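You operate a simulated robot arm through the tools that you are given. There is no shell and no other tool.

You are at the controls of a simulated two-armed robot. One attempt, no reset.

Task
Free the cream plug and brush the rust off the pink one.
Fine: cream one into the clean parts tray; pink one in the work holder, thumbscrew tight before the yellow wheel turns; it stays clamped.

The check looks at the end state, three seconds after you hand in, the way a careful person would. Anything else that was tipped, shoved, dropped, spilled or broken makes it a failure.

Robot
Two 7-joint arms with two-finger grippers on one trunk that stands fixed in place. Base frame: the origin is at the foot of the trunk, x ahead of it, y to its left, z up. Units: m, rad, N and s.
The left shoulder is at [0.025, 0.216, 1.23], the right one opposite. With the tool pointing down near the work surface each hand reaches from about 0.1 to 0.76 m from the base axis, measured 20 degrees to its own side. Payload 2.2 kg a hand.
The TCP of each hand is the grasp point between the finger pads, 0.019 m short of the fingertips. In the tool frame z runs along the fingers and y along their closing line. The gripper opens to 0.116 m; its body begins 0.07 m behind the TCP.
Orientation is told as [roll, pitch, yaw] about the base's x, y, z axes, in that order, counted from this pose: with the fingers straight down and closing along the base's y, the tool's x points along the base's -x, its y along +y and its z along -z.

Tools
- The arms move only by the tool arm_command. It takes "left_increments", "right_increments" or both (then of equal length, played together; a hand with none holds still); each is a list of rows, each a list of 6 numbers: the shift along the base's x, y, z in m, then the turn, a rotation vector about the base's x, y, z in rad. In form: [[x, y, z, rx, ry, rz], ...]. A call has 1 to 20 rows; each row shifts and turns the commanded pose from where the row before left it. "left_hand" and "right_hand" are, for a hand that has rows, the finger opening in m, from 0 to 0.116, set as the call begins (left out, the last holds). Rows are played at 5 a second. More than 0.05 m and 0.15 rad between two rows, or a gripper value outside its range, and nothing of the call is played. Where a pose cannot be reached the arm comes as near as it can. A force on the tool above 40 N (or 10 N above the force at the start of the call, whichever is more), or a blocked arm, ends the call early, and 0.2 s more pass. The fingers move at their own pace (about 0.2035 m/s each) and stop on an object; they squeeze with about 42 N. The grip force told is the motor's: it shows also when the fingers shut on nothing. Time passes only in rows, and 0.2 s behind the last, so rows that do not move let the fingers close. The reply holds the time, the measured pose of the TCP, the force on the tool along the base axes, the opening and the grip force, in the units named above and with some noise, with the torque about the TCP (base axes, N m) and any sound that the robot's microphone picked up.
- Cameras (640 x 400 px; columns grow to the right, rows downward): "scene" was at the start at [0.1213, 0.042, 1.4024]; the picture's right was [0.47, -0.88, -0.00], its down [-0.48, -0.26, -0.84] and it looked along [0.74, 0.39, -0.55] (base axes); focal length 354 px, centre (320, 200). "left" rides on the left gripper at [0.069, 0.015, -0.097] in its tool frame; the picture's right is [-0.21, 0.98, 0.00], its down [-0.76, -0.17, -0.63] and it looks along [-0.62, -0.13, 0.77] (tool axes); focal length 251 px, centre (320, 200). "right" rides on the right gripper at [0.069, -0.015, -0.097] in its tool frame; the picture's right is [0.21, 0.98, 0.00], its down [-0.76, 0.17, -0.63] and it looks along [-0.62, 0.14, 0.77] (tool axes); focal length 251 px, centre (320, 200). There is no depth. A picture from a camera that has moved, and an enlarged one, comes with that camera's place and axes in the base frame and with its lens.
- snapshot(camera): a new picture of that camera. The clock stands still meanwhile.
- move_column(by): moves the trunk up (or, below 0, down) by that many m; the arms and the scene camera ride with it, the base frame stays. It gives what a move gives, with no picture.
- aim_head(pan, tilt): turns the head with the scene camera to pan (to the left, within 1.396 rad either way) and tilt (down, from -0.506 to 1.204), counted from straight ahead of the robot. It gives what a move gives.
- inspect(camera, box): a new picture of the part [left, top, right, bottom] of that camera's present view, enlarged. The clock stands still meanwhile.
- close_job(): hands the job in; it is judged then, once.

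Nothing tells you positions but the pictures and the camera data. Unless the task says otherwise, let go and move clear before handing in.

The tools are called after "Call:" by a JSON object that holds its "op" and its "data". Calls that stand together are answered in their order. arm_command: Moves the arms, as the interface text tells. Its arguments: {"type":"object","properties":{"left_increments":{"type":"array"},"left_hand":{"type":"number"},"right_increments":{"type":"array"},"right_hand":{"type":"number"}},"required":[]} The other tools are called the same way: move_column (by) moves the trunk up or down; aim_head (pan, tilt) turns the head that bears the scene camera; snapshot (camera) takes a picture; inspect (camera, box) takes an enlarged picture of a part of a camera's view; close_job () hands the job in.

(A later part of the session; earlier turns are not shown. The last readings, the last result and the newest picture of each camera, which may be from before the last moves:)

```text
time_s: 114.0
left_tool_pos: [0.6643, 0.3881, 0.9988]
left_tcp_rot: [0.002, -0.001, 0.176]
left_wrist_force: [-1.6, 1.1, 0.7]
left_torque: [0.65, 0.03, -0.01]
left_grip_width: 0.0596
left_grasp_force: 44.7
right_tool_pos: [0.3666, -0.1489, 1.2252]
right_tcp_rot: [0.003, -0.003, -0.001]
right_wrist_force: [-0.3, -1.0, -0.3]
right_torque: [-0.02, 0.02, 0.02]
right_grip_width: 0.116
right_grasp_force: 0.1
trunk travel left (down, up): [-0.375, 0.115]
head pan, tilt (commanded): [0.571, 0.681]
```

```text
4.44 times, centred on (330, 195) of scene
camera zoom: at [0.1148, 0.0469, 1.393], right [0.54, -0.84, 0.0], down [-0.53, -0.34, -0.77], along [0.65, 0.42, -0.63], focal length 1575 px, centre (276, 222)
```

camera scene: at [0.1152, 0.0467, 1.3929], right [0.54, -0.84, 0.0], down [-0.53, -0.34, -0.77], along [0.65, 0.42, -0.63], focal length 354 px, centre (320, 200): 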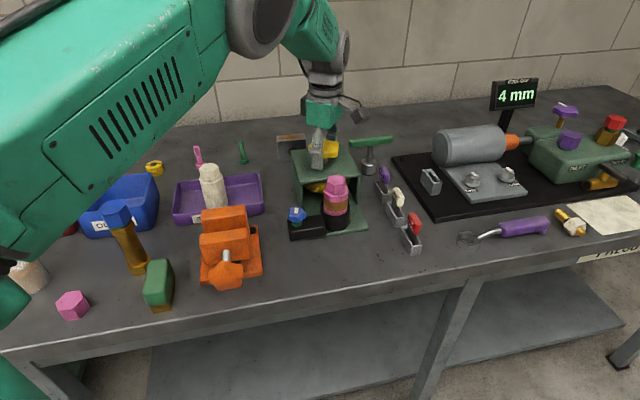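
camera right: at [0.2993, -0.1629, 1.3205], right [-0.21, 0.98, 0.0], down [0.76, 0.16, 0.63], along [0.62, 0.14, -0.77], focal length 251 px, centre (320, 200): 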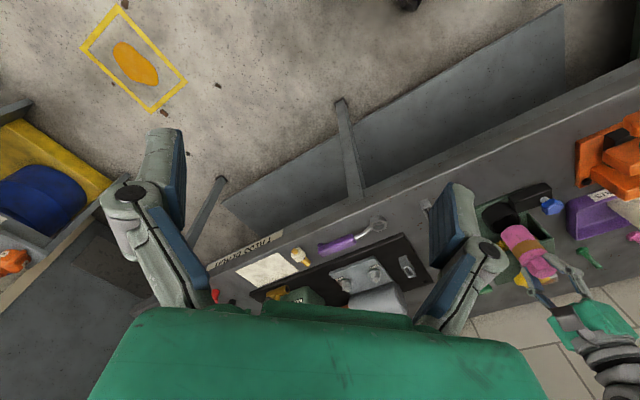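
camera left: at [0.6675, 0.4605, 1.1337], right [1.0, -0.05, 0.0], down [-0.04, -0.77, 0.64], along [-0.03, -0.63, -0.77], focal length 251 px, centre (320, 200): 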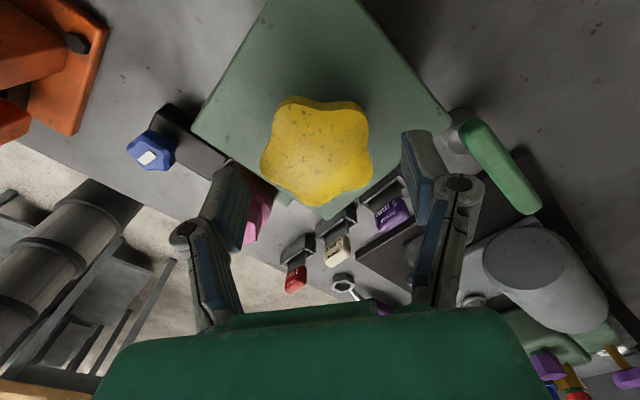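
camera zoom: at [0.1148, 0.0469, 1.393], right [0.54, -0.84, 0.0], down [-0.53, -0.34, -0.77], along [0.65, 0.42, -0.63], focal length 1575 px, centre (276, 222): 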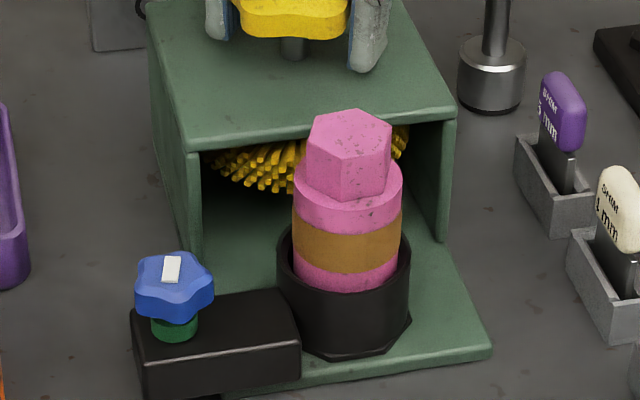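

Still nothing. I'll release and use the wrist camera to look at the brush/plug contact from behind the plug before deciding how to continue.

Call:
{"op": "arm_command", "data": {"left_increments": [[0, 0, 0, 0, 0, 0], [0, 0, 0.02, 0, 0, 0], [0, 0, 0.035, 0, 0, 0], [0, 0, 0, 0, 0, -0.143], [0, 0, 0, 0, 0, -0.143], [0, 0, 0, 0, 0, -0.143], [0, 0, 0, 0, 0, -0.143], [0, 0, 0, 0, 0, -0.143], [-0.012, -0.004, 0, 0, 0, -0.143], [-0.012, -0.004, 0, 0, 0, -0.143], [-0.012, -0.004, 0, 0, 0, -0.143], [-0.012, -0.004, 0, 0, 0, -0.143], [-0.012, -0.004, 0, 0, 0, -0.143], [-0.0094, -0.0032, 0, 0, 0, -0.143], [0, 0, 0, 0, 0, 0]], "left_hand": 0.08}}

Call:
{"op": "snapshot", "data": {"camera": "left"}}

Call:
{"op": "inspect", "data": {"camera": "left", "box": [260, 80, 400, 220]}}

```text
time_s: 117.2
left_tool_pos: [0.5941, 0.3651, 1.0534]
left_tcp_rot: [0.001, -0.005, -1.398]
left_wrist_force: [0.3, -0.3, 0.2]
left_torque: [-0.01, 0.0, -0.02]
left_grip_width: 0.0799
left_grasp_force: 0.1
right_tool_pos: [0.367, -0.1481, 1.2252]
right_tcp_rot: [0.003, -0.004, 0.001]
right_wrist_force: [-0.2, 0.1, -0.3]
right_torque: [-0.01, -0.02, 0.01]
right_grip_width: 0.1159
right_grasp_force: 0.0
trunk travel left (down, up): [-0.375, 0.115]
head pan, tilt (commanded): [0.571, 0.681]
```

```text
taken
camera left: at [0.5966, 0.4367, 1.149], right [1.0, -0.04, 0.0], down [-0.03, -0.77, 0.64], along [-0.02, -0.63, -0.77], focal length 251 px, centre (320, 200)
```

left: 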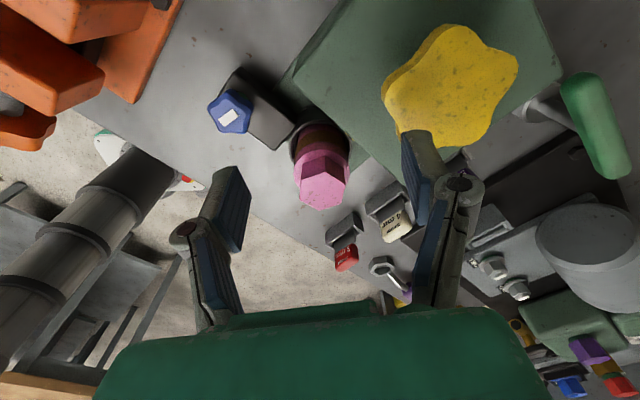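

```text
2.86 times, centred on (330, 150) of left
camera zoom: at [0.5966, 0.4367, 1.149], right [1.0, -0.04, 0.0], down [-0.03, -0.77, 0.64], along [-0.02, -0.63, -0.77], focal length 718 px, centre (291, 343)
```

zoom: 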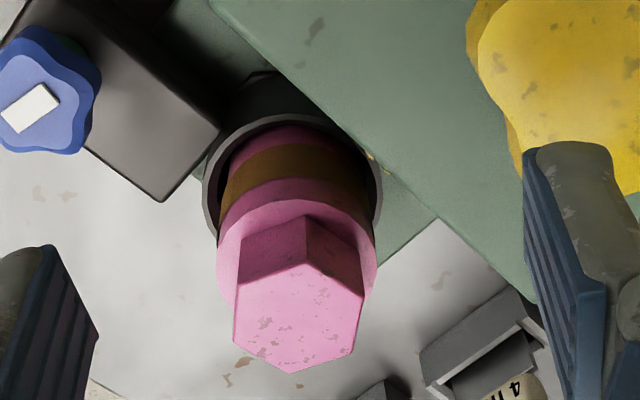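

The band is still complete all round. I'll take a tight colour reference of the band now so I can detect gradual fading as I keep turning.

Call:
{"op": "inspect", "data": {"camera": "scene", "box": [322, 188, 348, 208]}}

Call:
{"op": "inspect", "data": {"camera": "left", "box": [300, 90, 360, 150]}}

```text
16.00 times, centred on (335, 198) of scene
camera zoom: at [0.1148, 0.0475, 1.3929], right [0.54, -0.84, 0.0], down [-0.53, -0.34, -0.77], along [0.65, 0.42, -0.63], focal length 5669 px, centre (80, 232)
```

zoom: 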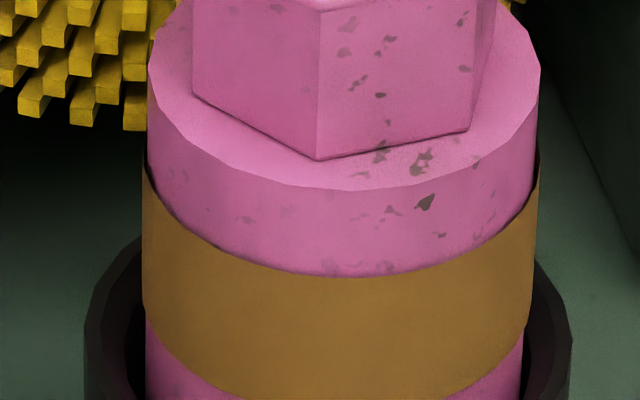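

```text
6.67 times, centred on (330, 120) of left
camera zoom: at [0.5966, 0.4367, 1.149], right [1.0, -0.04, 0.0], down [-0.03, -0.77, 0.64], along [-0.02, -0.63, -0.77], focal length 1676 px, centre (253, 733)
```

zoom: 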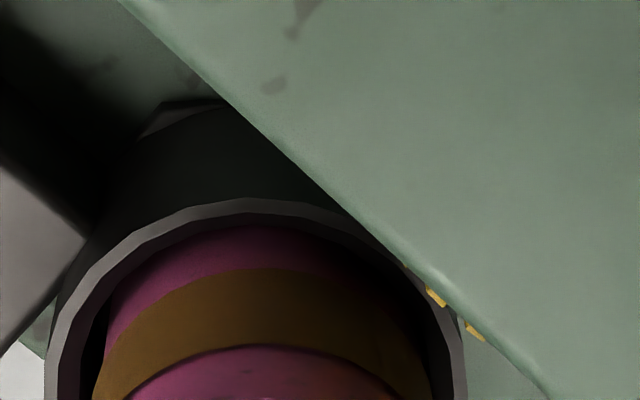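

Continuing counter-clockwise: back to the wheel, aligning the fingers to its current lobe orientation (yaw ≈ −1.08).

Call:
{"op": "arm_command", "data": {"left_increments": [[0.0175, 0.006, 0, 0, 0, 0.1], [0.0175, 0.006, 0, 0, 0, 0.1], [0.0175, 0.006, 0, 0, 0, 0.117], [0.0169, 0.0052, 0, 0, 0, 0], [0, 0, -0.015, 0, 0, 0], [0, 0, 0, 0, 0, 0]]}}

Call:
{"op": "inspect", "data": {"camera": "left", "box": [200, 90, 440, 270]}}

```text
time_s: 118.6
left_tool_pos: [0.6646, 0.39, 1.0377]
left_tcp_rot: [0.002, -0.003, -1.078]
left_wrist_force: [-0.4, 0.3, 1.2]
left_torque: [0.0, -0.01, -0.01]
left_grip_width: 0.0799
left_grasp_force: 0.1
right_tool_pos: [0.3679, -0.1488, 1.2241]
right_tcp_rot: [0.002, -0.003, 0.001]
right_wrist_force: [0.4, 0.0, 1.0]
right_torque: [0.0, 0.02, 0.02]
right_grip_width: 0.116
right_grasp_force: 0.0
trunk travel left (down, up): [-0.375, 0.115]
head pan, tilt (commanded): [0.571, 0.681]
```

```text
2.22 times, centred on (320, 180) of left
camera zoom: at [0.6439, 0.4585, 1.1338], right [0.96, 0.27, 0.0], down [0.21, -0.74, 0.64], along [0.18, -0.61, -0.77], focal length 559 px, centre (320, 244)
```

zoom: 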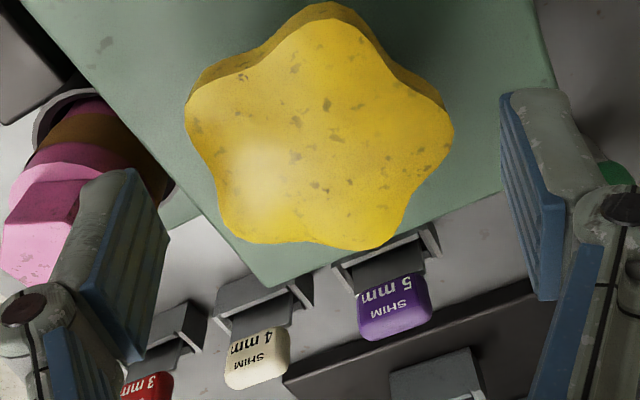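

Call:
{"op": "arm_command", "data": {"left_increments": [[0, 0, -0.02, 0, 0, 0], [0, 0, -0.02, 0, 0, 0], [0, 0, 0, 0, 0, 0]]}}

Call:
{"op": "arm_command", "data": {"left_increments": [[0, 0, 0, 0, 0, 0], [0, 0, 0, 0, 0, 0], [0, 0, 0, 0, 0, 0.1], [0, 0, 0, 0, 0, 0.15], [0, 0, 0, 0, 0, 0.15], [0, 0, 0, 0, 0, 0.15], [0, 0, 0, 0, 0, 0.15], [0, 0, 0, 0, 0, 0.15], [0, 0, 0, 0, 0, 0.15], [0, 0, 0, 0, 0, 0.15], [0, 0, 0, 0, 0, 0.15], [0, 0, 0, 0, 0, 0.15], [0, 0, 0, 0, 0, 0.15], [0, 0, 0, 0, 0, 0.15], [0, 0, 0, 0, 0, 0.15], [0, 0, 0, 0, 0, 0]], "left_hand": 0.0}}

Call:
{"op": "arm_command", "data": {"left_increments": [[0, 0, 0, 0, 0, 0.15], [0, 0, 0, 0, 0, 0.15], [0, 0, 0, 0, 0, 0.15], [0, 0, 0, 0, 0, 0.15], [0, 0, 0, 0, 0, 0.15], [0, 0, 0, 0, 0, 0.15], [0, 0, 0, 0, 0, 0]]}}

Call:
{"op": "inspect", "data": {"camera": "scene", "box": [290, 150, 370, 240]}}

Call:
{"op": "inspect", "data": {"camera": "scene", "box": [322, 188, 348, 208]}}

```text
time_s: 119.4
left_tool_pos: [0.6644, 0.3883, 0.9985]
left_tcp_rot: [0.001, -0.004, -1.08]
left_wrist_force: [0.3, 0.1, -0.2]
left_torque: [-0.01, 0.03, -0.02]
left_grip_width: 0.0801
left_grasp_force: 0.0
right_tool_pos: [0.3676, -0.1486, 1.2252]
right_tcp_rot: [0.0, -0.004, 0.0]
right_wrist_force: [-0.3, -0.1, -0.2]
right_torque: [0.02, -0.04, -0.03]
right_grip_width: 0.1162
right_grasp_force: 0.0
trunk travel left (down, up): [-0.375, 0.115]
head pan, tilt (commanded): [0.571, 0.681]
```

```text
time_s: 122.8
left_tool_pos: [0.6652, 0.3886, 0.9974]
left_tcp_rot: [0.003, 0.0, 0.825]
left_wrist_force: [-7.9, -3.7, -7.5]
left_torque: [-0.54, -0.34, 0.08]
left_grip_width: 0.0598
left_grasp_force: 45.0
right_tool_pos: [0.3672, -0.1502, 1.2247]
right_tcp_rot: [0.004, -0.003, -0.001]
right_wrist_force: [0.0, 1.0, -0.1]
right_torque: [-0.01, 0.01, -0.02]
right_grip_width: 0.1162
right_grasp_force: 0.0
trunk travel left (down, up): [-0.375, 0.115]
head pan, tilt (commanded): [0.571, 0.681]
```

```text
time_s: 124.4
left_tool_pos: [0.6644, 0.3884, 0.9979]
left_tcp_rot: [0.005, -0.004, 1.724]
left_wrist_force: [-7.4, -7.3, -11.8]
left_torque: [-1.01, -0.24, 0.05]
left_grip_width: 0.0598
left_grasp_force: 44.8
right_tool_pos: [0.3674, -0.1494, 1.2243]
right_tcp_rot: [0.004, -0.004, 0.0]
right_wrist_force: [0.2, -0.6, -0.5]
right_torque: [0.02, 0.02, 0.0]
right_grip_width: 0.1159
right_grasp_force: 0.0
trunk travel left (down, up): [-0.375, 0.115]
head pan, tilt (commanded): [0.571, 0.681]
```

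```text
4.44 times, centred on (330, 195) of scene
camera zoom: at [0.1157, 0.0461, 1.3928], right [0.54, -0.84, 0.0], down [-0.53, -0.34, -0.77], along [0.65, 0.42, -0.63], focal length 1575 px, centre (276, 222)
```

zoom: 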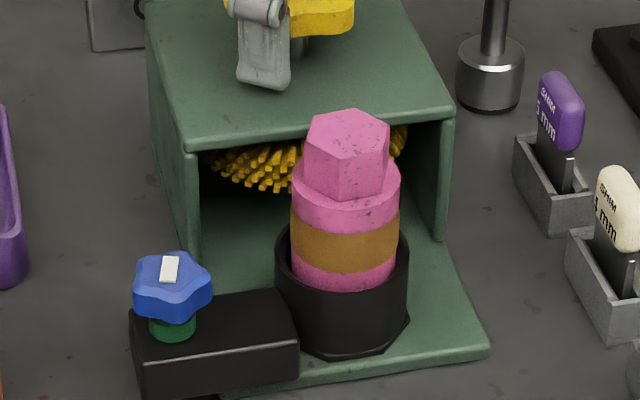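

```text
16.00 times, centred on (335, 198) of scene
camera zoom: at [0.1157, 0.0461, 1.3928], right [0.54, -0.84, 0.0], down [-0.53, -0.34, -0.77], along [0.65, 0.42, -0.63], focal length 5669 px, centre (80, 232)
```

zoom: 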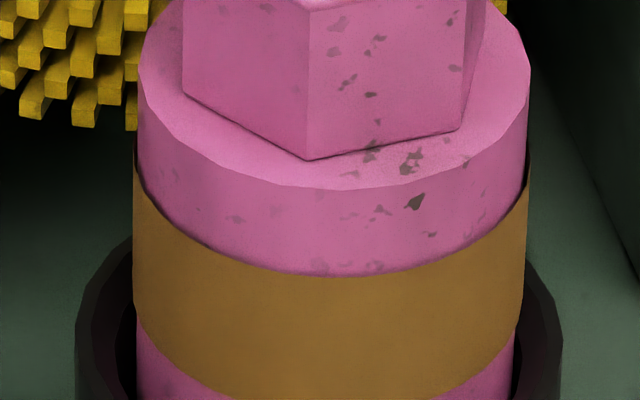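

Still no change at ~2.25 net turns. I'll continue to beyond three turns before trying anything else.

Call:
{"op": "arm_command", "data": {"left_increments": [[0, 0, 0, 0, 0, 0], [0, 0, 0.02, 0, 0, 0], [0, 0, 0.02, 0, 0, 0], [0, 0, 0, 0, 0, -0.15], [0, 0, 0, 0, 0, -0.15], [0, 0, 0, 0, 0, -0.15], [0, 0, 0, 0, 0, -0.15], [0, 0, 0, 0, 0, -0.15], [0, 0, 0, 0, 0, -0.15], [0, 0, 0, 0, 0, -0.15], [0, 0, 0, 0, 0, -0.15], [0, 0, 0, 0, 0, -0.15], [0, 0, 0, 0, 0, -0.15], [0, 0, 0, 0, 0, -0.15], [0, 0, 0, 0, 0, -0.15], [0, 0, 0, 0, 0, -0.15], [0, 0, 0, 0, 0, -0.15], [0, 0, 0, 0, 0, -0.15], [0, 0, 0, 0, 0, -0.15], [0, 0, 0, 0, 0, -0.15]], "left_hand": 0.08}}

Call:
{"op": "arm_command", "data": {"left_increments": [[0, 0, 0, 0, 0, -0.15], [0, 0, 0, 0, 0, -0.15], [0, 0, 0, 0, 0, -0.15], [0, 0, 0, 0, 0, -0.1416], [0, 0, 0, 0, 0, 0], [0, 0, -0.02, 0, 0, 0], [0, 0, -0.02, 0, 0, 0], [0, 0, 0, 0, 0, 0]]}}

Call:
{"op": "arm_command", "data": {"left_increments": [[0, 0, 0, 0, 0, 0], [0, 0, 0, 0, 0, 0], [0, 0, 0, 0, 0, 0.1], [0, 0, 0, 0, 0, 0.15], [0, 0, 0, 0, 0, 0.15], [0, 0, 0, 0, 0, 0.15], [0, 0, 0, 0, 0, 0.15], [0, 0, 0, 0, 0, 0.15], [0, 0, 0, 0, 0, 0.15], [0, 0, 0, 0, 0, 0.15], [0, 0, 0, 0, 0, 0.15], [0, 0, 0, 0, 0, 0.15], [0, 0, 0, 0, 0, 0.15], [0, 0, 0, 0, 0, 0]], "left_hand": 0.0}}

Call:
{"op": "snapshot", "data": {"camera": "scene"}}

```text
time_s: 128.6
left_tool_pos: [0.6642, 0.39, 1.0376]
left_tcp_rot: [0.001, -0.003, -0.831]
left_wrist_force: [-0.2, 0.6, -0.3]
left_torque: [0.0, 0.0, -0.01]
left_grip_width: 0.0798
left_grasp_force: 0.1
right_tool_pos: [0.3678, -0.1476, 1.2248]
right_tcp_rot: [0.001, -0.005, 0.0]
right_wrist_force: [0.3, 0.2, 0.4]
right_torque: [-0.01, 0.0, 0.02]
right_grip_width: 0.1159
right_grasp_force: 0.1
trunk travel left (down, up): [-0.375, 0.115]
head pan, tilt (commanded): [0.571, 0.681]
```

```text
time_s: 130.4
left_tool_pos: [0.665, 0.3883, 0.9985]
left_tcp_rot: [0.002, -0.003, -1.42]
left_wrist_force: [-0.2, -0.1, -0.3]
left_torque: [0.02, 0.01, -0.02]
left_grip_width: 0.0802
left_grasp_force: 0.1
right_tool_pos: [0.3675, -0.149, 1.2258]
right_tcp_rot: [0.002, -0.004, 0.0]
right_wrist_force: [-0.1, -0.4, 0.6]
right_torque: [-0.04, 0.0, 0.02]
right_grip_width: 0.1159
right_grasp_force: 0.0
trunk travel left (down, up): [-0.375, 0.115]
head pan, tilt (commanded): [0.571, 0.681]
```

```text
time_s: 133.4
left_tool_pos: [0.664, 0.3889, 0.9976]
left_tcp_rot: [0.004, -0.002, 0.182]
left_wrist_force: [0.8, -0.8, 1.1]
left_torque: [-0.39, -0.73, 0.05]
left_grip_width: 0.0599
left_grasp_force: 45.1
right_tool_pos: [0.3686, -0.149, 1.2252]
right_tcp_rot: [0.002, -0.002, 0.0]
right_wrist_force: [0.2, 0.9, 0.9]
right_torque: [0.01, -0.03, 0.01]
right_grip_width: 0.1161
right_grasp_force: 0.1
trunk travel left (down, up): [-0.375, 0.115]
head pan, tilt (commanded): [0.571, 0.681]
```

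```text
taken
camera scene: at [0.1151, 0.0468, 1.3929], right [0.54, -0.84, 0.0], down [-0.53, -0.34, -0.77], along [0.65, 0.42, -0.63], focal length 354 px, centre (320, 200)
```

scene: 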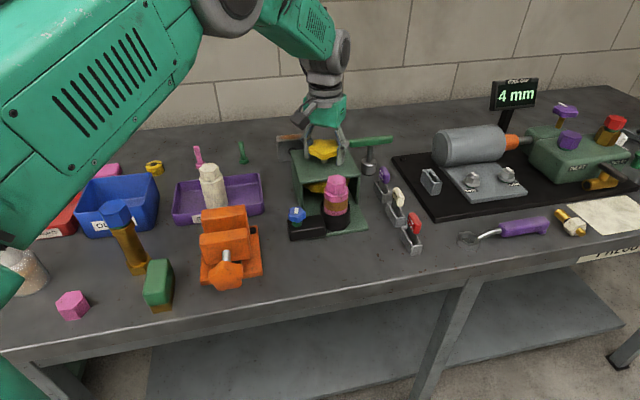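

Call:
{"op": "arm_command", "data": {"left_increments": [[0, 0, 0, 0, 0, 0.15], [0, 0, 0, 0, 0, 0.15], [0, 0, 0, 0, 0, 0.15], [0, 0, 0, 0, 0, 0.15], [0, 0, 0, 0, 0, 0.15], [0, 0, 0, 0, 0, 0.15], [0, 0, 0, 0, 0, 0.15], [0, 0, 0, 0, 0, 0.15], [0, 0, 0, 0, 0, 0.15], [0, 0, 0, 0, 0, 0.15], [0, 0, 0, 0, 0, 0.05], [0, 0, 0, 0, 0, 0]]}}

Call:
{"op": "inspect", "data": {"camera": "scene", "box": [290, 150, 370, 240]}}

Call:
{"op": "arm_command", "data": {"left_increments": [[0, 0, 0, 0, 0, 0], [0, 0, 0.02, 0, 0, 0], [0, 0, 0.02, 0, 0, 0], [0, 0, 0, 0, 0, -0.15], [0, 0, 0, 0, 0, -0.15], [0, 0, 0, 0, 0, -0.15], [0, 0, 0, 0, 0, -0.15], [0, 0, 0, 0, 0, -0.15], [0, 0, 0, 0, 0, -0.15], [0, 0, 0, 0, 0, -0.15], [0, 0, 0, 0, 0, -0.15], [0, 0, 0, 0, 0, -0.15], [0, 0, 0, 0, 0, -0.15], [0, 0, 0, 0, 0, -0.15], [0, 0, 0, 0, 0, -0.15], [0, 0, 0, 0, 0, -0.15], [0, 0, 0, 0, 0, -0.15], [0, 0, 0, 0, 0, -0.15], [0, 0, 0, 0, 0, -0.15], [0, 0, 0, 0, 0, -0.15]], "left_hand": 0.08}}

Call:
{"op": "arm_command", "data": {"left_increments": [[0, 0, 0, 0, 0, -0.15], [0, 0, 0, 0, 0, -0.15], [0, 0, 0, 0, 0, -0.15], [0, 0, 0, 0, 0, -0.1416], [0, 0, 0, 0, 0, 0], [0, 0, -0.02, 0, 0, 0], [0, 0, -0.02, 0, 0, 0], [0, 0, 0, 0, 0, 0]]}}

```text
time_s: 136.0
left_tool_pos: [0.6643, 0.389, 0.9983]
left_tcp_rot: [0.006, -0.003, 1.729]
left_wrist_force: [0.9, 0.6, 3.0]
left_torque: [-0.84, -0.01, -0.02]
left_grip_width: 0.0598
left_grasp_force: 44.6
right_tool_pos: [0.3681, -0.1489, 1.2243]
right_tcp_rot: [0.002, -0.003, 0.001]
right_wrist_force: [-0.1, 0.3, -0.5]
right_torque: [0.03, 0.02, -0.01]
right_grip_width: 0.116
right_grasp_force: 0.0
trunk travel left (down, up): [-0.375, 0.115]
head pan, tilt (commanded): [0.571, 0.681]
```

```text
4.44 times, centred on (330, 195) of scene
camera zoom: at [0.1148, 0.047, 1.393], right [0.54, -0.84, 0.0], down [-0.53, -0.34, -0.77], along [0.65, 0.42, -0.63], focal length 1575 px, centre (276, 222)
```

zoom: 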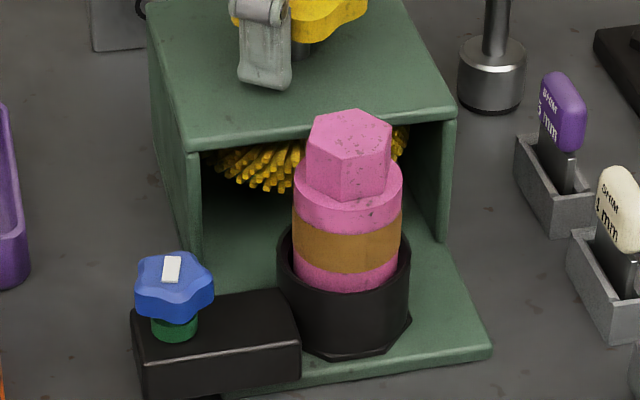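

```text
time_s: 140.2
left_tool_pos: [0.6647, 0.3896, 1.0378]
left_tcp_rot: [0.002, -0.002, -0.824]
left_wrist_force: [0.3, 0.8, 0.1]
left_torque: [0.02, 0.01, 0.02]
left_grip_width: 0.0801
left_grasp_force: 0.0
right_tool_pos: [0.3674, -0.149, 1.2251]
right_tcp_rot: [0.003, -0.004, 0.001]
right_wrist_force: [-0.5, 0.5, 0.1]
right_torque: [0.03, 0.05, -0.02]
right_grip_width: 0.116
right_grasp_force: 0.0
trunk travel left (down, up): [-0.375, 0.115]
head pan, tilt (commanded): [0.571, 0.681]
```

```text
time_s: 142.0
left_tool_pos: [0.6644, 0.3887, 0.9976]
left_tcp_rot: [0.002, -0.004, -1.412]
left_wrist_force: [0.7, -0.4, -0.8]
left_torque: [0.04, 0.02, 0.0]
left_grip_width: 0.0801
left_grasp_force: 0.1
right_tool_pos: [0.366, -0.1477, 1.2258]
right_tcp_rot: [0.001, -0.004, 0.0]
right_wrist_force: [-0.5, -0.3, -0.2]
right_torque: [0.0, -0.03, -0.03]
right_grip_width: 0.1161
right_grasp_force: 0.0
trunk travel left (down, up): [-0.375, 0.115]
head pan, tilt (commanded): [0.571, 0.681]
```

Call:
{"op": "arm_command", "data": {"left_increments": [[0, 0, 0, 0, 0, 0], [0, 0, 0, 0, 0, 0], [0, 0, 0, 0, 0, 0.1], [0, 0, 0, 0, 0, 0.15], [0, 0, 0, 0, 0, 0.15], [0, 0, 0, 0, 0, 0.15], [0, 0, 0, 0, 0, 0.15], [0, 0, 0, 0, 0, 0.15], [0, 0, 0, 0, 0, 0.15], [0, 0, 0, 0, 0, 0.15], [0, 0, 0, 0, 0, 0.15], [0, 0, 0, 0, 0, 0.15], [0, 0, 0, 0, 0, 0.15], [0, 0, 0, 0, 0, 0.15], [0, 0, 0, 0, 0, 0.15], [0, 0, 0, 0, 0, 0.15], [0, 0, 0, 0, 0, 0.15], [0, 0, 0, 0, 0, 0.15], [0, 0, 0, 0, 0, 0.15], [0, 0, 0, 0, 0, 0.15]], "left_hand": 0.0}}

Call:
{"op": "arm_command", "data": {"left_increments": [[0, 0, 0, 0, 0, 0.15], [0, 0, 0, 0, 0, 0.15], [0, 0, 0, 0, 0, 0.15], [0, 0, 0, 0, 0, 0]]}}

Call:
{"op": "inspect", "data": {"camera": "scene", "box": [290, 150, 370, 240]}}

```text
time_s: 146.2
left_tool_pos: [0.6649, 0.3897, 0.9979]
left_tcp_rot: [0.005, -0.001, 1.24]
left_wrist_force: [6.7, 1.3, 1.2]
left_torque: [-0.56, -0.37, -0.05]
left_grip_width: 0.0598
left_grasp_force: 44.8
right_tool_pos: [0.3673, -0.1487, 1.2248]
right_tcp_rot: [0.002, -0.001, 0.001]
right_wrist_force: [-0.7, -0.7, 0.1]
right_torque: [0.0, 0.0, 0.0]
right_grip_width: 0.116
right_grasp_force: 0.1
trunk travel left (down, up): [-0.375, 0.115]
head pan, tilt (commanded): [0.571, 0.681]
```

```text
time_s: 147.2
left_tool_pos: [0.6652, 0.3893, 0.9972]
left_tcp_rot: [0.004, -0.001, 1.689]
left_wrist_force: [1.7, 1.8, 2.7]
left_torque: [-0.46, -0.27, 0.06]
left_grip_width: 0.0597
left_grasp_force: 45.4
right_tool_pos: [0.3679, -0.1495, 1.2249]
right_tcp_rot: [0.002, -0.004, 0.0]
right_wrist_force: [0.0, 0.3, 0.0]
right_torque: [0.01, -0.01, -0.02]
right_grip_width: 0.1161
right_grasp_force: 0.1
trunk travel left (down, up): [-0.375, 0.115]
head pan, tilt (commanded): [0.571, 0.681]
```

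```text
4.44 times, centred on (330, 195) of scene
camera zoom: at [0.1151, 0.0473, 1.3929], right [0.54, -0.84, 0.0], down [-0.53, -0.34, -0.77], along [0.65, 0.42, -0.63], focal length 1575 px, centre (276, 222)
```

zoom: 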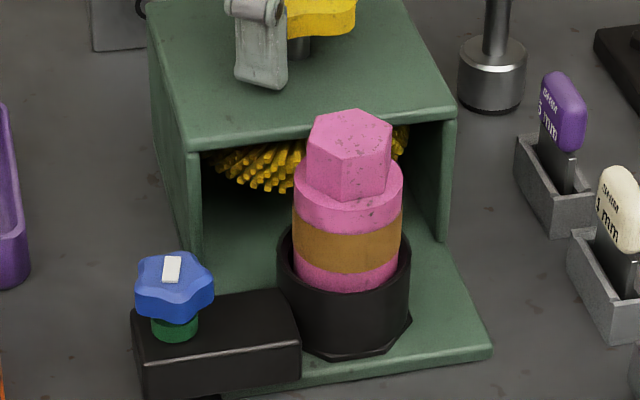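

3.25 turns counter-clockwise with no effect, so direction may matter. Now I'll stroke clockwise through the full range and watch.

Call:
{"op": "arm_command", "data": {"left_increments": [[0, 0, 0, 0, 0, -0.15], [0, 0, 0, 0, 0, -0.15], [0, 0, 0, 0, 0, -0.15], [0, 0, 0, 0, 0, -0.15], [0, 0, 0, 0, 0, -0.15], [0, 0, 0, 0, 0, -0.15], [0, 0, 0, 0, 0, -0.15], [0, 0, 0, 0, 0, -0.15], [0, 0, 0, 0, 0, -0.15], [0, 0, 0, 0, 0, -0.15], [0, 0, 0, 0, 0, 0]]}}

Call:
{"op": "inspect", "data": {"camera": "scene", "box": [290, 150, 370, 240]}}

Call:
{"op": "arm_command", "data": {"left_increments": [[0, 0, 0, 0, 0, -0.15], [0, 0, 0, 0, 0, -0.15], [0, 0, 0, 0, 0, -0.15], [0, 0, 0, 0, 0, -0.15], [0, 0, 0, 0, 0, -0.15], [0, 0, 0, 0, 0, -0.15], [0, 0, 0, 0, 0, -0.15], [0, 0, 0, 0, 0, -0.15], [0, 0, 0, 0, 0, -0.15], [0, 0, 0, 0, 0, -0.15], [0, 0, 0, 0, 0, -0.1], [0, 0, 0, 0, 0, 0]]}}

Call:
{"op": "inspect", "data": {"camera": "scene", "box": [290, 150, 370, 240]}}

```text
time_s: 149.6
left_tool_pos: [0.6656, 0.3882, 0.9972]
left_tcp_rot: [0.003, -0.004, 0.185]
left_wrist_force: [6.0, 1.6, 3.3]
left_torque: [0.33, 0.35, -0.01]
left_grip_width: 0.0599
left_grasp_force: 45.2
right_tool_pos: [0.3677, -0.1487, 1.2258]
right_tcp_rot: [0.002, -0.003, 0.0]
right_wrist_force: [0.3, -0.2, 0.7]
right_torque: [0.01, 0.0, 0.01]
right_grip_width: 0.1159
right_grasp_force: 0.0
trunk travel left (down, up): [-0.375, 0.115]
head pan, tilt (commanded): [0.571, 0.681]
```

```text
4.44 times, centred on (330, 195) of scene
camera zoom: at [0.1157, 0.0473, 1.3929], right [0.54, -0.84, 0.0], down [-0.53, -0.34, -0.77], along [0.65, 0.42, -0.63], focal length 1575 px, centre (276, 222)
```

zoom: 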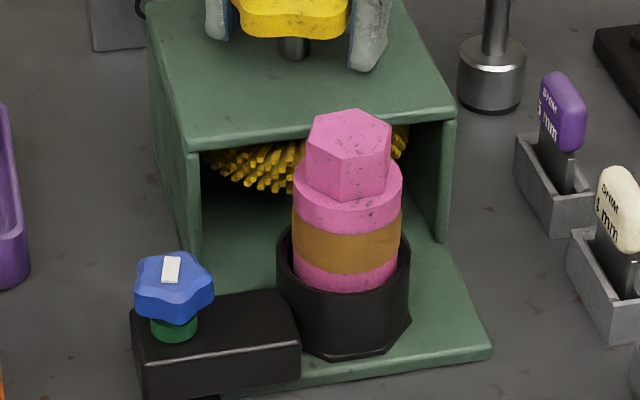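

```text
time_s: 152.2
left_tool_pos: [0.6647, 0.388, 0.9976]
left_tcp_rot: [0.002, -0.004, -1.413]
left_wrist_force: [3.5, -2.3, 0.5]
left_torque: [0.62, 0.13, -0.05]
left_grip_width: 0.06
left_grasp_force: 45.3
right_tool_pos: [0.3679, -0.1499, 1.2245]
right_tcp_rot: [0.002, -0.003, 0.0]
right_wrist_force: [-0.4, 0.1, -0.1]
right_torque: [-0.02, 0.02, 0.0]
right_grip_width: 0.1161
right_grasp_force: 0.1
trunk travel left (down, up): [-0.375, 0.115]
head pan, tilt (commanded): [0.571, 0.681]
```

```text
4.44 times, centred on (330, 195) of scene
camera zoom: at [0.1156, 0.0464, 1.3929], right [0.54, -0.84, 0.0], down [-0.53, -0.34, -0.77], along [0.65, 0.42, -0.63], focal length 1575 px, centre (276, 222)
```

zoom: 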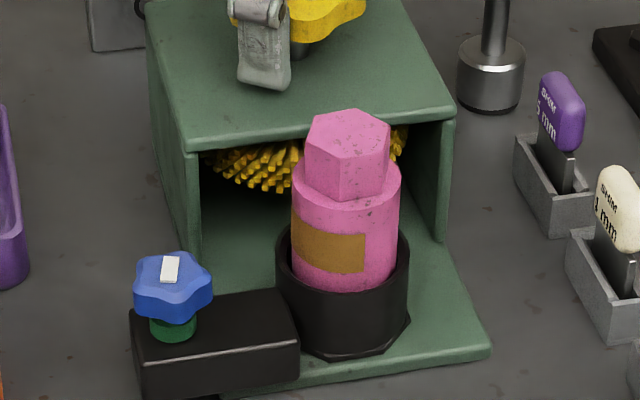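

Now the band is breaking up: a section on the right has been brushed away by clockwise turning. I'll ratchet back and keep stroking clockwise.

Call:
{"op": "arm_command", "data": {"left_increments": [[0, 0, 0, 0, 0, 0], [0, 0, 0.02, 0, 0, 0], [0, 0, 0.02, 0, 0, 0], [0, 0, 0, 0, 0, 0.15], [0, 0, 0, 0, 0, 0.15], [0, 0, 0, 0, 0, 0.15], [0, 0, 0, 0, 0, 0.15], [0, 0, 0, 0, 0, 0.15], [0, 0, 0, 0, 0, 0.15], [0, 0, 0, 0, 0, 0.15], [0, 0, 0, 0, 0, 0.15], [0, 0, 0, 0, 0, 0.15], [0, 0, 0, 0, 0, 0.15], [0, 0, 0, 0, 0, 0.15], [0, 0, 0, 0, 0, 0.15], [0, 0, 0, 0, 0, 0.15], [0, 0, 0, 0, 0, 0.15], [0, 0, 0, 0, 0, 0.15], [0, 0, 0, 0, 0, 0.15], [0, 0, 0, 0, 0, 0.15]], "left_hand": 0.08}}

Call:
{"op": "arm_command", "data": {"left_increments": [[0, 0, 0, 0, 0, 0.15], [0, 0, 0, 0, 0, 0.15], [0, 0, 0, 0, 0, 0.15], [0, 0, 0, 0, 0, 0.1416], [0, 0, 0, 0, 0, 0], [0, 0, -0.02, 0, 0, 0], [0, 0, -0.02, 0, 0, 0], [0, 0, 0, 0, 0, 0]]}}

Call:
{"op": "snapshot", "data": {"camera": "left"}}

```text
time_s: 156.4
left_tool_pos: [0.6641, 0.3885, 1.0376]
left_tcp_rot: [0.005, -0.002, 1.14]
left_wrist_force: [0.5, 0.1, 0.3]
left_torque: [0.0, 0.01, 0.03]
left_grip_width: 0.0798
left_grasp_force: 0.0
right_tool_pos: [0.3683, -0.1494, 1.2255]
right_tcp_rot: [0.003, -0.002, 0.0]
right_wrist_force: [0.2, -0.7, 0.3]
right_torque: [0.01, 0.0, -0.02]
right_grip_width: 0.1162
right_grasp_force: 0.1
trunk travel left (down, up): [-0.375, 0.115]
head pan, tilt (commanded): [0.571, 0.681]
```

```text
time_s: 158.2
left_tool_pos: [0.6638, 0.39, 0.9983]
left_tcp_rot: [0.003, -0.003, 1.73]
left_wrist_force: [0.0, -0.5, -0.2]
left_torque: [0.01, 0.01, 0.01]
left_grip_width: 0.08
left_grasp_force: 0.0
right_tool_pos: [0.3678, -0.1484, 1.2249]
right_tcp_rot: [0.0, -0.004, 0.001]
right_wrist_force: [0.5, -0.4, 1.0]
right_torque: [0.03, -0.05, 0.0]
right_grip_width: 0.1159
right_grasp_force: 0.0
trunk travel left (down, up): [-0.375, 0.115]
head pan, tilt (commanded): [0.571, 0.681]
```

```text
taken
camera left: at [0.659, 0.3192, 1.0948], right [-1.0, 0.06, 0.0], down [0.05, 0.77, 0.63], along [0.03, 0.63, -0.77], focal length 251 px, centre (320, 200)
```

left: 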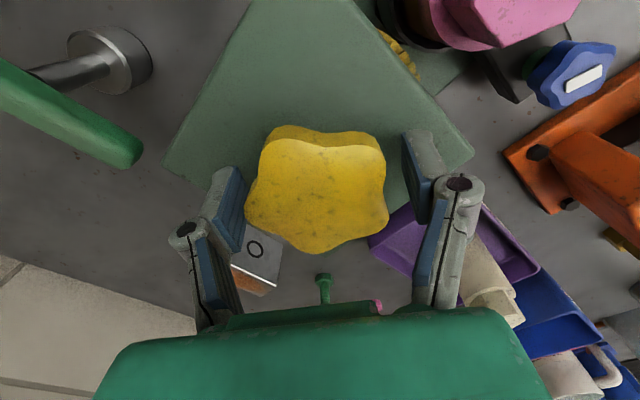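

Call:
{"op": "arm_command", "data": {"left_increments": [[0, 0, 0, 0, 0, 0], [0, 0, 0, 0, 0, 0], [0, 0, 0, 0, 0, -0.1], [0, 0, 0, 0, 0, -0.15], [0, 0, 0, 0, 0, -0.15], [0, 0, 0, 0, 0, -0.15], [0, 0, 0, 0, 0, -0.15], [0, 0, 0, 0, 0, -0.15], [0, 0, 0, 0, 0, -0.15], [0, 0, 0, 0, 0, -0.15], [0, 0, 0, 0, 0, -0.15], [0, 0, 0, 0, 0, -0.15], [0, 0, 0, 0, 0, -0.15], [0, 0, 0, 0, 0, 0]], "left_hand": 0.0}}

Call:
{"op": "inspect", "data": {"camera": "scene", "box": [290, 150, 370, 240]}}

Call:
{"op": "arm_command", "data": {"left_increments": [[0, 0, 0, 0, 0, -0.15], [0, 0, 0, 0, 0, -0.15], [0, 0, 0, 0, 0, -0.15], [0, 0, 0, 0, 0, -0.15], [0, 0, 0, 0, 0, -0.15], [0, 0, 0, 0, 0, -0.15], [0, 0, 0, 0, 0, -0.15], [0, 0, 0, 0, 0, -0.15], [0, 0, 0, 0, 0, -0.15], [0, 0, 0, 0, 0, -0.15], [0, 0, 0, 0, 0, 0]]}}

Call:
{"op": "inspect", "data": {"camera": "scene", "box": [290, 150, 370, 240]}}

```text
time_s: 161.2
left_tool_pos: [0.6655, 0.3895, 0.9988]
left_tcp_rot: [0.004, -0.007, 0.127]
left_wrist_force: [10.0, 4.4, 12.3]
left_torque: [-0.29, -0.21, -0.01]
left_grip_width: 0.0599
left_grasp_force: 44.6
right_tool_pos: [0.3676, -0.1494, 1.2239]
right_tcp_rot: [0.001, -0.004, 0.001]
right_wrist_force: [-0.4, 0.0, -0.5]
right_torque: [-0.01, -0.02, -0.01]
right_grip_width: 0.116
right_grasp_force: 0.1
trunk travel left (down, up): [-0.375, 0.115]
head pan, tilt (commanded): [0.571, 0.681]
```

```text
4.44 times, centred on (330, 195) of scene
camera zoom: at [0.1148, 0.0475, 1.393], right [0.54, -0.84, 0.0], down [-0.53, -0.34, -0.77], along [0.65, 0.42, -0.63], focal length 1575 px, centre (276, 222)
```

zoom: 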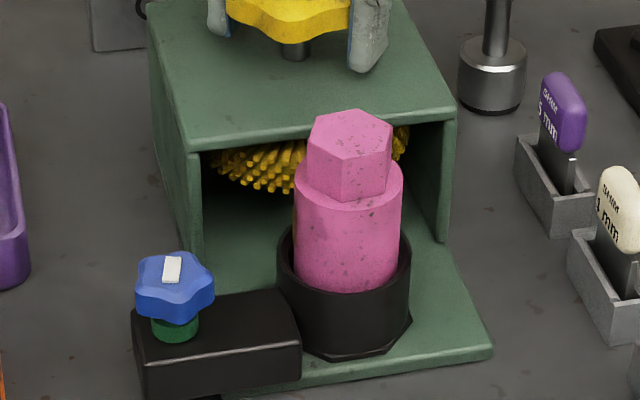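

```text
time_s: 163.6
left_tool_pos: [0.6652, 0.3886, 0.9978]
left_tcp_rot: [0.004, -0.003, -1.374]
left_wrist_force: [10.7, 2.1, 16.9]
left_torque: [-0.67, -0.41, -0.07]
left_grip_width: 0.0601
left_grasp_force: 44.7
right_tool_pos: [0.368, -0.148, 1.2249]
right_tcp_rot: [0.001, -0.004, 0.001]
right_wrist_force: [0.6, -0.1, 1.1]
right_torque: [-0.01, -0.01, -0.01]
right_grip_width: 0.1158
right_grasp_force: 0.1
trunk travel left (down, up): [-0.375, 0.115]
head pan, tilt (commanded): [0.571, 0.681]
```

```text
4.44 times, centred on (330, 195) of scene
camera zoom: at [0.1143, 0.0465, 1.3931], right [0.54, -0.84, 0.0], down [-0.53, -0.34, -0.78], along [0.65, 0.42, -0.63], focal length 1575 px, centre (276, 222)
```

zoom: 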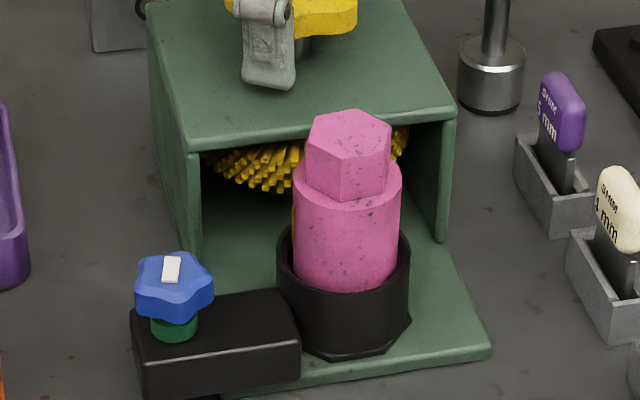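

The front is clean; a sliver remains at the left edge, so the back still has some. Another clockwise stroke.

Call:
{"op": "arm_command", "data": {"left_increments": [[0, 0, 0, 0, 0, 0], [0, 0, 0.02, 0, 0, 0], [0, 0, 0.02, 0, 0, 0], [0, 0, 0, 0, 0, 0.15], [0, 0, 0, 0, 0, 0.15], [0, 0, 0, 0, 0, 0.15], [0, 0, 0, 0, 0, 0.15], [0, 0, 0, 0, 0, 0.15], [0, 0, 0, 0, 0, 0.15], [0, 0, 0, 0, 0, 0.15], [0, 0, 0, 0, 0, 0.15], [0, 0, 0, 0, 0, 0.15], [0, 0, 0, 0, 0, 0.15], [0, 0, 0, 0, 0, 0.15], [0, 0, 0, 0, 0, 0.15], [0, 0, 0, 0, 0, 0.15], [0, 0, 0, 0, 0, 0.15], [0, 0, 0, 0, 0, 0.15], [0, 0, 0, 0, 0, 0.15], [0, 0, 0, 0, 0, 0.15]], "left_hand": 0.08}}

Call:
{"op": "arm_command", "data": {"left_increments": [[0, 0, 0, 0, 0, 0.15], [0, 0, 0, 0, 0, 0.15], [0, 0, 0, 0, 0, 0.15], [0, 0, 0, 0, 0, 0.1416], [0, 0, 0, 0, 0, 0], [0, 0, -0.02, 0, 0, 0], [0, 0, -0.02, 0, 0, 0], [0, 0, 0, 0, 0, 0]]}}

Call:
{"op": "inspect", "data": {"camera": "scene", "box": [315, 170, 355, 225]}}

Call:
{"op": "snapshot", "data": {"camera": "left"}}

```text
time_s: 167.8
left_tool_pos: [0.6648, 0.3893, 1.0376]
left_tcp_rot: [0.004, -0.001, 1.183]
left_wrist_force: [-0.2, -0.5, 0.6]
left_torque: [-0.01, 0.03, 0.01]
left_grip_width: 0.0801
left_grasp_force: 0.2
right_tool_pos: [0.3676, -0.1489, 1.2247]
right_tcp_rot: [0.001, -0.002, 0.0]
right_wrist_force: [0.3, -0.2, 0.2]
right_torque: [0.0, 0.0, -0.06]
right_grip_width: 0.1162
right_grasp_force: 0.1
trunk travel left (down, up): [-0.375, 0.115]
head pan, tilt (commanded): [0.571, 0.681]
```

```text
time_s: 169.6
left_tool_pos: [0.6634, 0.3877, 0.9975]
left_tcp_rot: [0.002, -0.002, 1.77]
left_wrist_force: [-0.5, 0.6, 0.4]
left_torque: [0.0, 0.0, 0.01]
left_grip_width: 0.0801
left_grasp_force: 0.0
right_tool_pos: [0.3671, -0.1488, 1.2247]
right_tcp_rot: [0.002, -0.004, 0.001]
right_wrist_force: [0.5, -0.2, -0.1]
right_torque: [-0.02, -0.05, 0.02]
right_grip_width: 0.1158
right_grasp_force: 0.2
trunk travel left (down, up): [-0.375, 0.115]
head pan, tilt (commanded): [0.571, 0.681]
```

```text
7.27 times, centred on (335, 198) of scene
camera zoom: at [0.1148, 0.0471, 1.393], right [0.54, -0.84, 0.0], down [-0.53, -0.34, -0.77], along [0.65, 0.42, -0.63], focal length 2577 px, centre (211, 218)
```

zoom: 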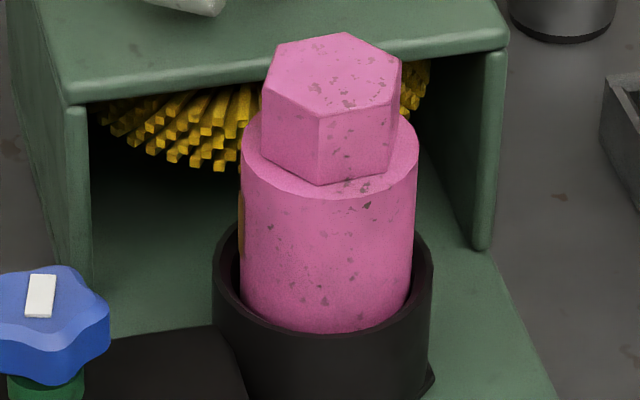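

```text
taken
camera left: at [0.6618, 0.3185, 1.0945], right [-1.0, 0.02, 0.0], down [0.02, 0.77, 0.63], along [0.01, 0.63, -0.77], focal length 251 px, centre (320, 200)
```

left: 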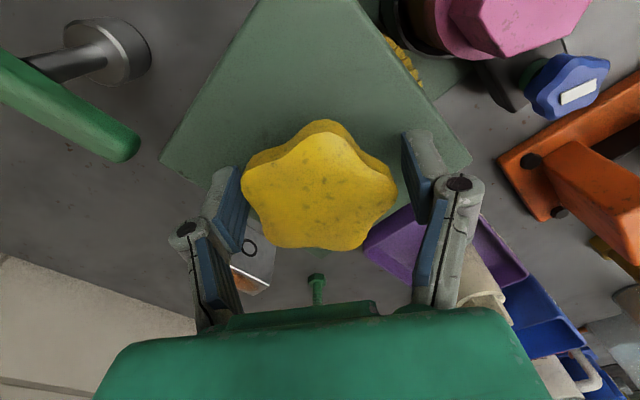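

Call:
{"op": "arm_command", "data": {"left_increments": [[0, 0, 0, 0, 0, 0], [0, 0, 0, 0, 0, 0], [0, 0, 0, 0, 0, -0.1], [0, 0, 0, 0, 0, -0.15], [0, 0, 0, 0, 0, -0.15], [0, 0, 0, 0, 0, -0.15], [0, 0, 0, 0, 0, -0.15], [0, 0, 0, 0, 0, -0.15], [0, 0, 0, 0, 0, -0.15], [0, 0, 0, 0, 0, -0.15], [0, 0, 0, 0, 0, -0.15], [0, 0, 0, 0, 0, -0.15], [0, 0, 0, 0, 0, -0.15], [0, 0, 0, 0, 0, 0]], "left_hand": 0.0}}

Call:
{"op": "inspect", "data": {"camera": "scene", "box": [315, 170, 355, 225]}}

Call:
{"op": "arm_command", "data": {"left_increments": [[0, 0, 0, 0, 0, -0.15], [0, 0, 0, 0, 0, -0.15], [0, 0, 0, 0, 0, -0.15], [0, 0, 0, 0, 0, -0.15], [0, 0, 0, 0, 0, -0.15], [0, 0, 0, 0, 0, -0.15], [0, 0, 0, 0, 0, -0.15], [0, 0, 0, 0, 0, -0.15], [0, 0, 0, 0, 0, -0.15], [0, 0, 0, 0, 0, -0.15], [0, 0, 0, 0, 0, 0]]}}

Call:
{"op": "inspect", "data": {"camera": "scene", "box": [315, 170, 355, 225]}}

```text
time_s: 172.6
left_tool_pos: [0.6646, 0.3889, 0.9988]
left_tcp_rot: [0.004, -0.004, 0.168]
left_wrist_force: [4.6, 1.7, 9.8]
left_torque: [-0.05, -0.14, -0.01]
left_grip_width: 0.0601
left_grasp_force: 45.3
right_tool_pos: [0.3662, -0.1496, 1.2257]
right_tcp_rot: [0.001, -0.003, 0.0]
right_wrist_force: [0.3, 0.5, -0.1]
right_torque: [-0.01, -0.02, -0.05]
right_grip_width: 0.1157
right_grasp_force: 0.0
trunk travel left (down, up): [-0.375, 0.115]
head pan, tilt (commanded): [0.571, 0.681]
```

```text
7.27 times, centred on (335, 198) of scene
camera zoom: at [0.1142, 0.0466, 1.3931], right [0.54, -0.84, 0.0], down [-0.53, -0.34, -0.78], along [0.65, 0.42, -0.63], focal length 2577 px, centre (211, 218)
```

zoom: 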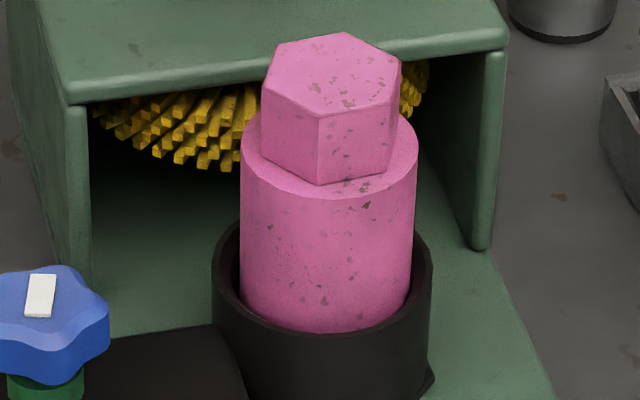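

```text
time_s: 175.0
left_tool_pos: [0.6655, 0.3878, 0.9993]
left_tcp_rot: [0.004, -0.003, -1.33]
left_wrist_force: [7.4, 3.1, 11.2]
left_torque: [0.2, 0.36, -0.02]
left_grip_width: 0.06
left_grasp_force: 44.9
right_tool_pos: [0.3674, -0.1485, 1.2248]
right_tcp_rot: [0.002, -0.004, 0.0]
right_wrist_force: [0.2, 0.1, 0.5]
right_torque: [-0.01, -0.01, 0.01]
right_grip_width: 0.116
right_grasp_force: 0.0
trunk travel left (down, up): [-0.375, 0.115]
head pan, tilt (commanded): [0.571, 0.681]
```

```text
7.27 times, centred on (335, 198) of scene
camera zoom: at [0.1146, 0.0468, 1.3931], right [0.54, -0.84, 0.0], down [-0.53, -0.34, -0.77], along [0.65, 0.42, -0.63], focal length 2577 px, centre (211, 218)
```

zoom: 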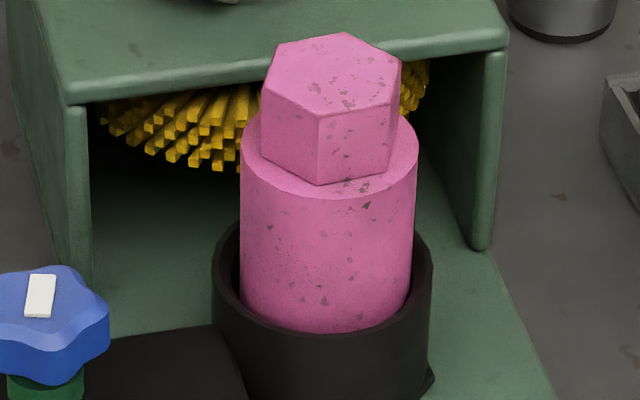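

The sliver is gone from the front view. I'll release, lift, and inspect the back of the plug with the wrist camera.

Call:
{"op": "arm_command", "data": {"left_increments": [[0, 0, 0, 0, 0, 0], [0, 0, 0.02, 0, 0, 0], [0, 0, 0.035, 0, 0, 0], [-0.0175, -0.006, 0, 0, 0, -0.07], [-0.0175, -0.006, 0, 0, 0, 0], [-0.0175, -0.006, 0, 0, 0, 0], [-0.0169, -0.0052, 0, 0, 0, 0], [0, 0, 0, 0, 0, 0]], "left_hand": 0.08}}

Call:
{"op": "snapshot", "data": {"camera": "left"}}

Call:
{"op": "inspect", "data": {"camera": "left", "box": [280, 90, 370, 180]}}

```text
time_s: 176.8
left_tool_pos: [0.5948, 0.3657, 1.0538]
left_tcp_rot: [0.003, -0.004, -1.397]
left_wrist_force: [0.0, 0.1, -1.0]
left_torque: [0.03, 0.0, 0.0]
left_grip_width: 0.0799
left_grasp_force: 0.1
right_tool_pos: [0.368, -0.1496, 1.2245]
right_tcp_rot: [0.002, 0.0, 0.001]
right_wrist_force: [0.0, 0.0, -0.2]
right_torque: [0.03, 0.02, 0.01]
right_grip_width: 0.116
right_grasp_force: 0.0
trunk travel left (down, up): [-0.375, 0.115]
head pan, tilt (commanded): [0.571, 0.681]
```

```text
taken
camera left: at [0.5963, 0.4371, 1.1483], right [1.0, -0.04, 0.0], down [-0.04, -0.77, 0.64], along [-0.03, -0.63, -0.77], focal length 251 px, centre (320, 200)
```

left: 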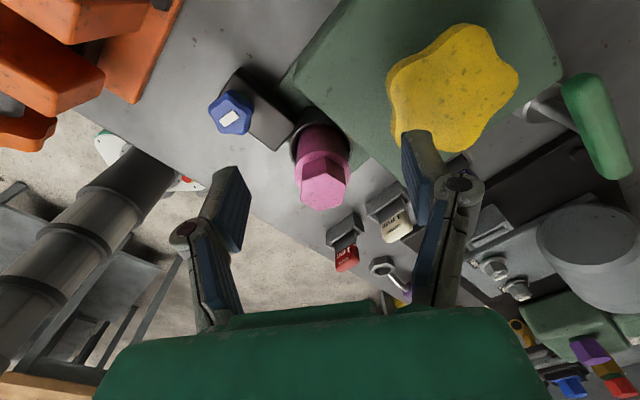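

```text
4.44 times, centred on (325, 135) of left
camera zoom: at [0.5963, 0.4371, 1.1483], right [1.0, -0.04, 0.0], down [-0.04, -0.77, 0.64], along [-0.03, -0.63, -0.77], focal length 1118 px, centre (298, 489)
```

zoom: 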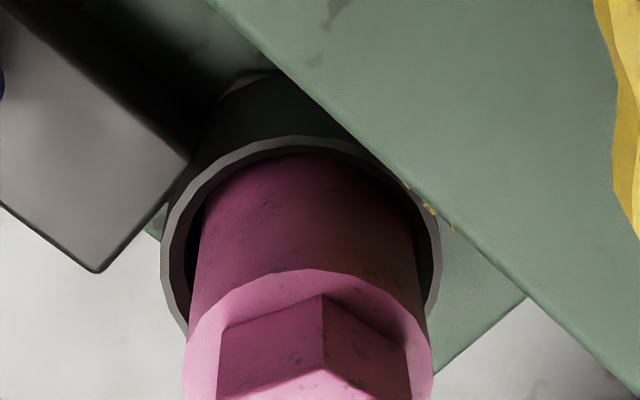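

The back-left is clean too. The only side I can't see is the plug's far right, so I'll swing the wrist camera around to check it.

Call:
{"op": "arm_command", "data": {"left_increments": [[0, 0, 0.025, 0, 0, 0], [0.0057, -0.0036, 0, 0, 0, 0.15], [0.0057, -0.0036, 0, 0, 0, 0.15], [0.0057, -0.0036, 0, 0, 0, 0.15], [0.0057, -0.0036, 0, 0, 0, 0.15], [0.0057, -0.0036, 0, 0, 0, 0.15], [0.0057, -0.0036, 0, 0, 0, 0.15], [0.0057, -0.0036, 0, 0, 0, 0.15], [0.0057, -0.0036, 0, 0, 0, 0.15], [0.0057, -0.0036, 0, 0, 0, 0.15], [0.0057, -0.0036, 0, 0, 0, 0.15], [0.0057, -0.0036, 0, 0, 0, 0.15], [0.0057, -0.0036, 0, 0, 0, 0.15], [0.0057, -0.0036, 0, 0, 0, 0.15], [0.0057, -0.0036, 0, 0, 0, 0.15], [0.0057, -0.0036, 0, 0, 0, 0.15], [0.0057, -0.0036, 0, 0, 0, 0.15], [0.0057, -0.0036, 0, 0, 0, 0.15], [0.0057, -0.0036, 0, 0, 0, 0.15], [0.0057, -0.0036, 0, 0, 0, 0.15]], "left_hand": 0.0}}

Call:
{"op": "arm_command", "data": {"left_increments": [[0.0057, -0.0036, 0, 0, 0, 0.15], [0, 0, 0, 0, 0, 0.13], [0, 0, 0, 0, 0, 0]]}}

Call:
{"op": "snapshot", "data": {"camera": "left"}}

```text
time_s: 181.0
left_tool_pos: [0.7045, 0.2956, 1.0761]
left_tcp_rot: [0.005, -0.002, 1.455]
left_wrist_force: [0.0, -0.3, 0.9]
left_torque: [0.01, -0.01, 0.0]
left_grip_width: 0.0
left_grasp_force: 28.9
right_tool_pos: [0.3682, -0.1483, 1.2258]
right_tcp_rot: [0.002, -0.001, 0.001]
right_wrist_force: [0.4, 0.7, 0.5]
right_torque: [-0.01, -0.02, -0.01]
right_grip_width: 0.1161
right_grasp_force: 0.0
trunk travel left (down, up): [-0.375, 0.115]
head pan, tilt (commanded): [0.571, 0.681]
```

```text
time_s: 181.8
left_tool_pos: [0.7086, 0.2944, 1.078]
left_tcp_rot: [0.004, -0.002, 1.731]
left_wrist_force: [-0.1, -0.5, -0.7]
left_torque: [0.02, -0.02, 0.02]
left_grip_width: 0.0003
left_grasp_force: 28.4
right_tool_pos: [0.3675, -0.1496, 1.225]
right_tcp_rot: [0.005, -0.002, 0.001]
right_wrist_force: [-0.2, -0.1, 0.1]
right_torque: [0.0, 0.0, -0.03]
right_grip_width: 0.1158
right_grasp_force: 0.0
trunk travel left (down, up): [-0.375, 0.115]
head pan, tilt (commanded): [0.571, 0.681]
```

```text
taken
camera left: at [0.7053, 0.2229, 1.1742], right [-1.0, 0.06, 0.0], down [0.05, 0.77, 0.63], along [0.03, 0.63, -0.77], focal length 251 px, centre (320, 200)
```

left: 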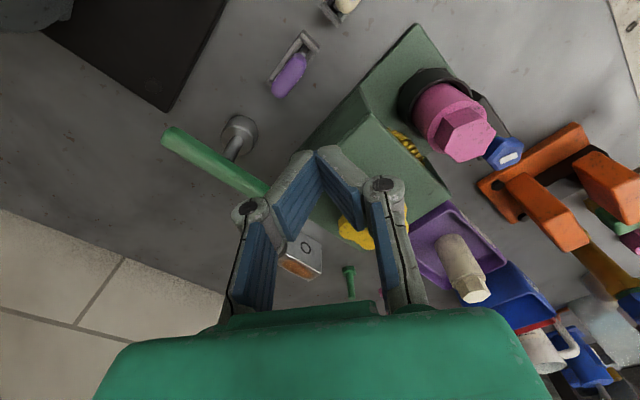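

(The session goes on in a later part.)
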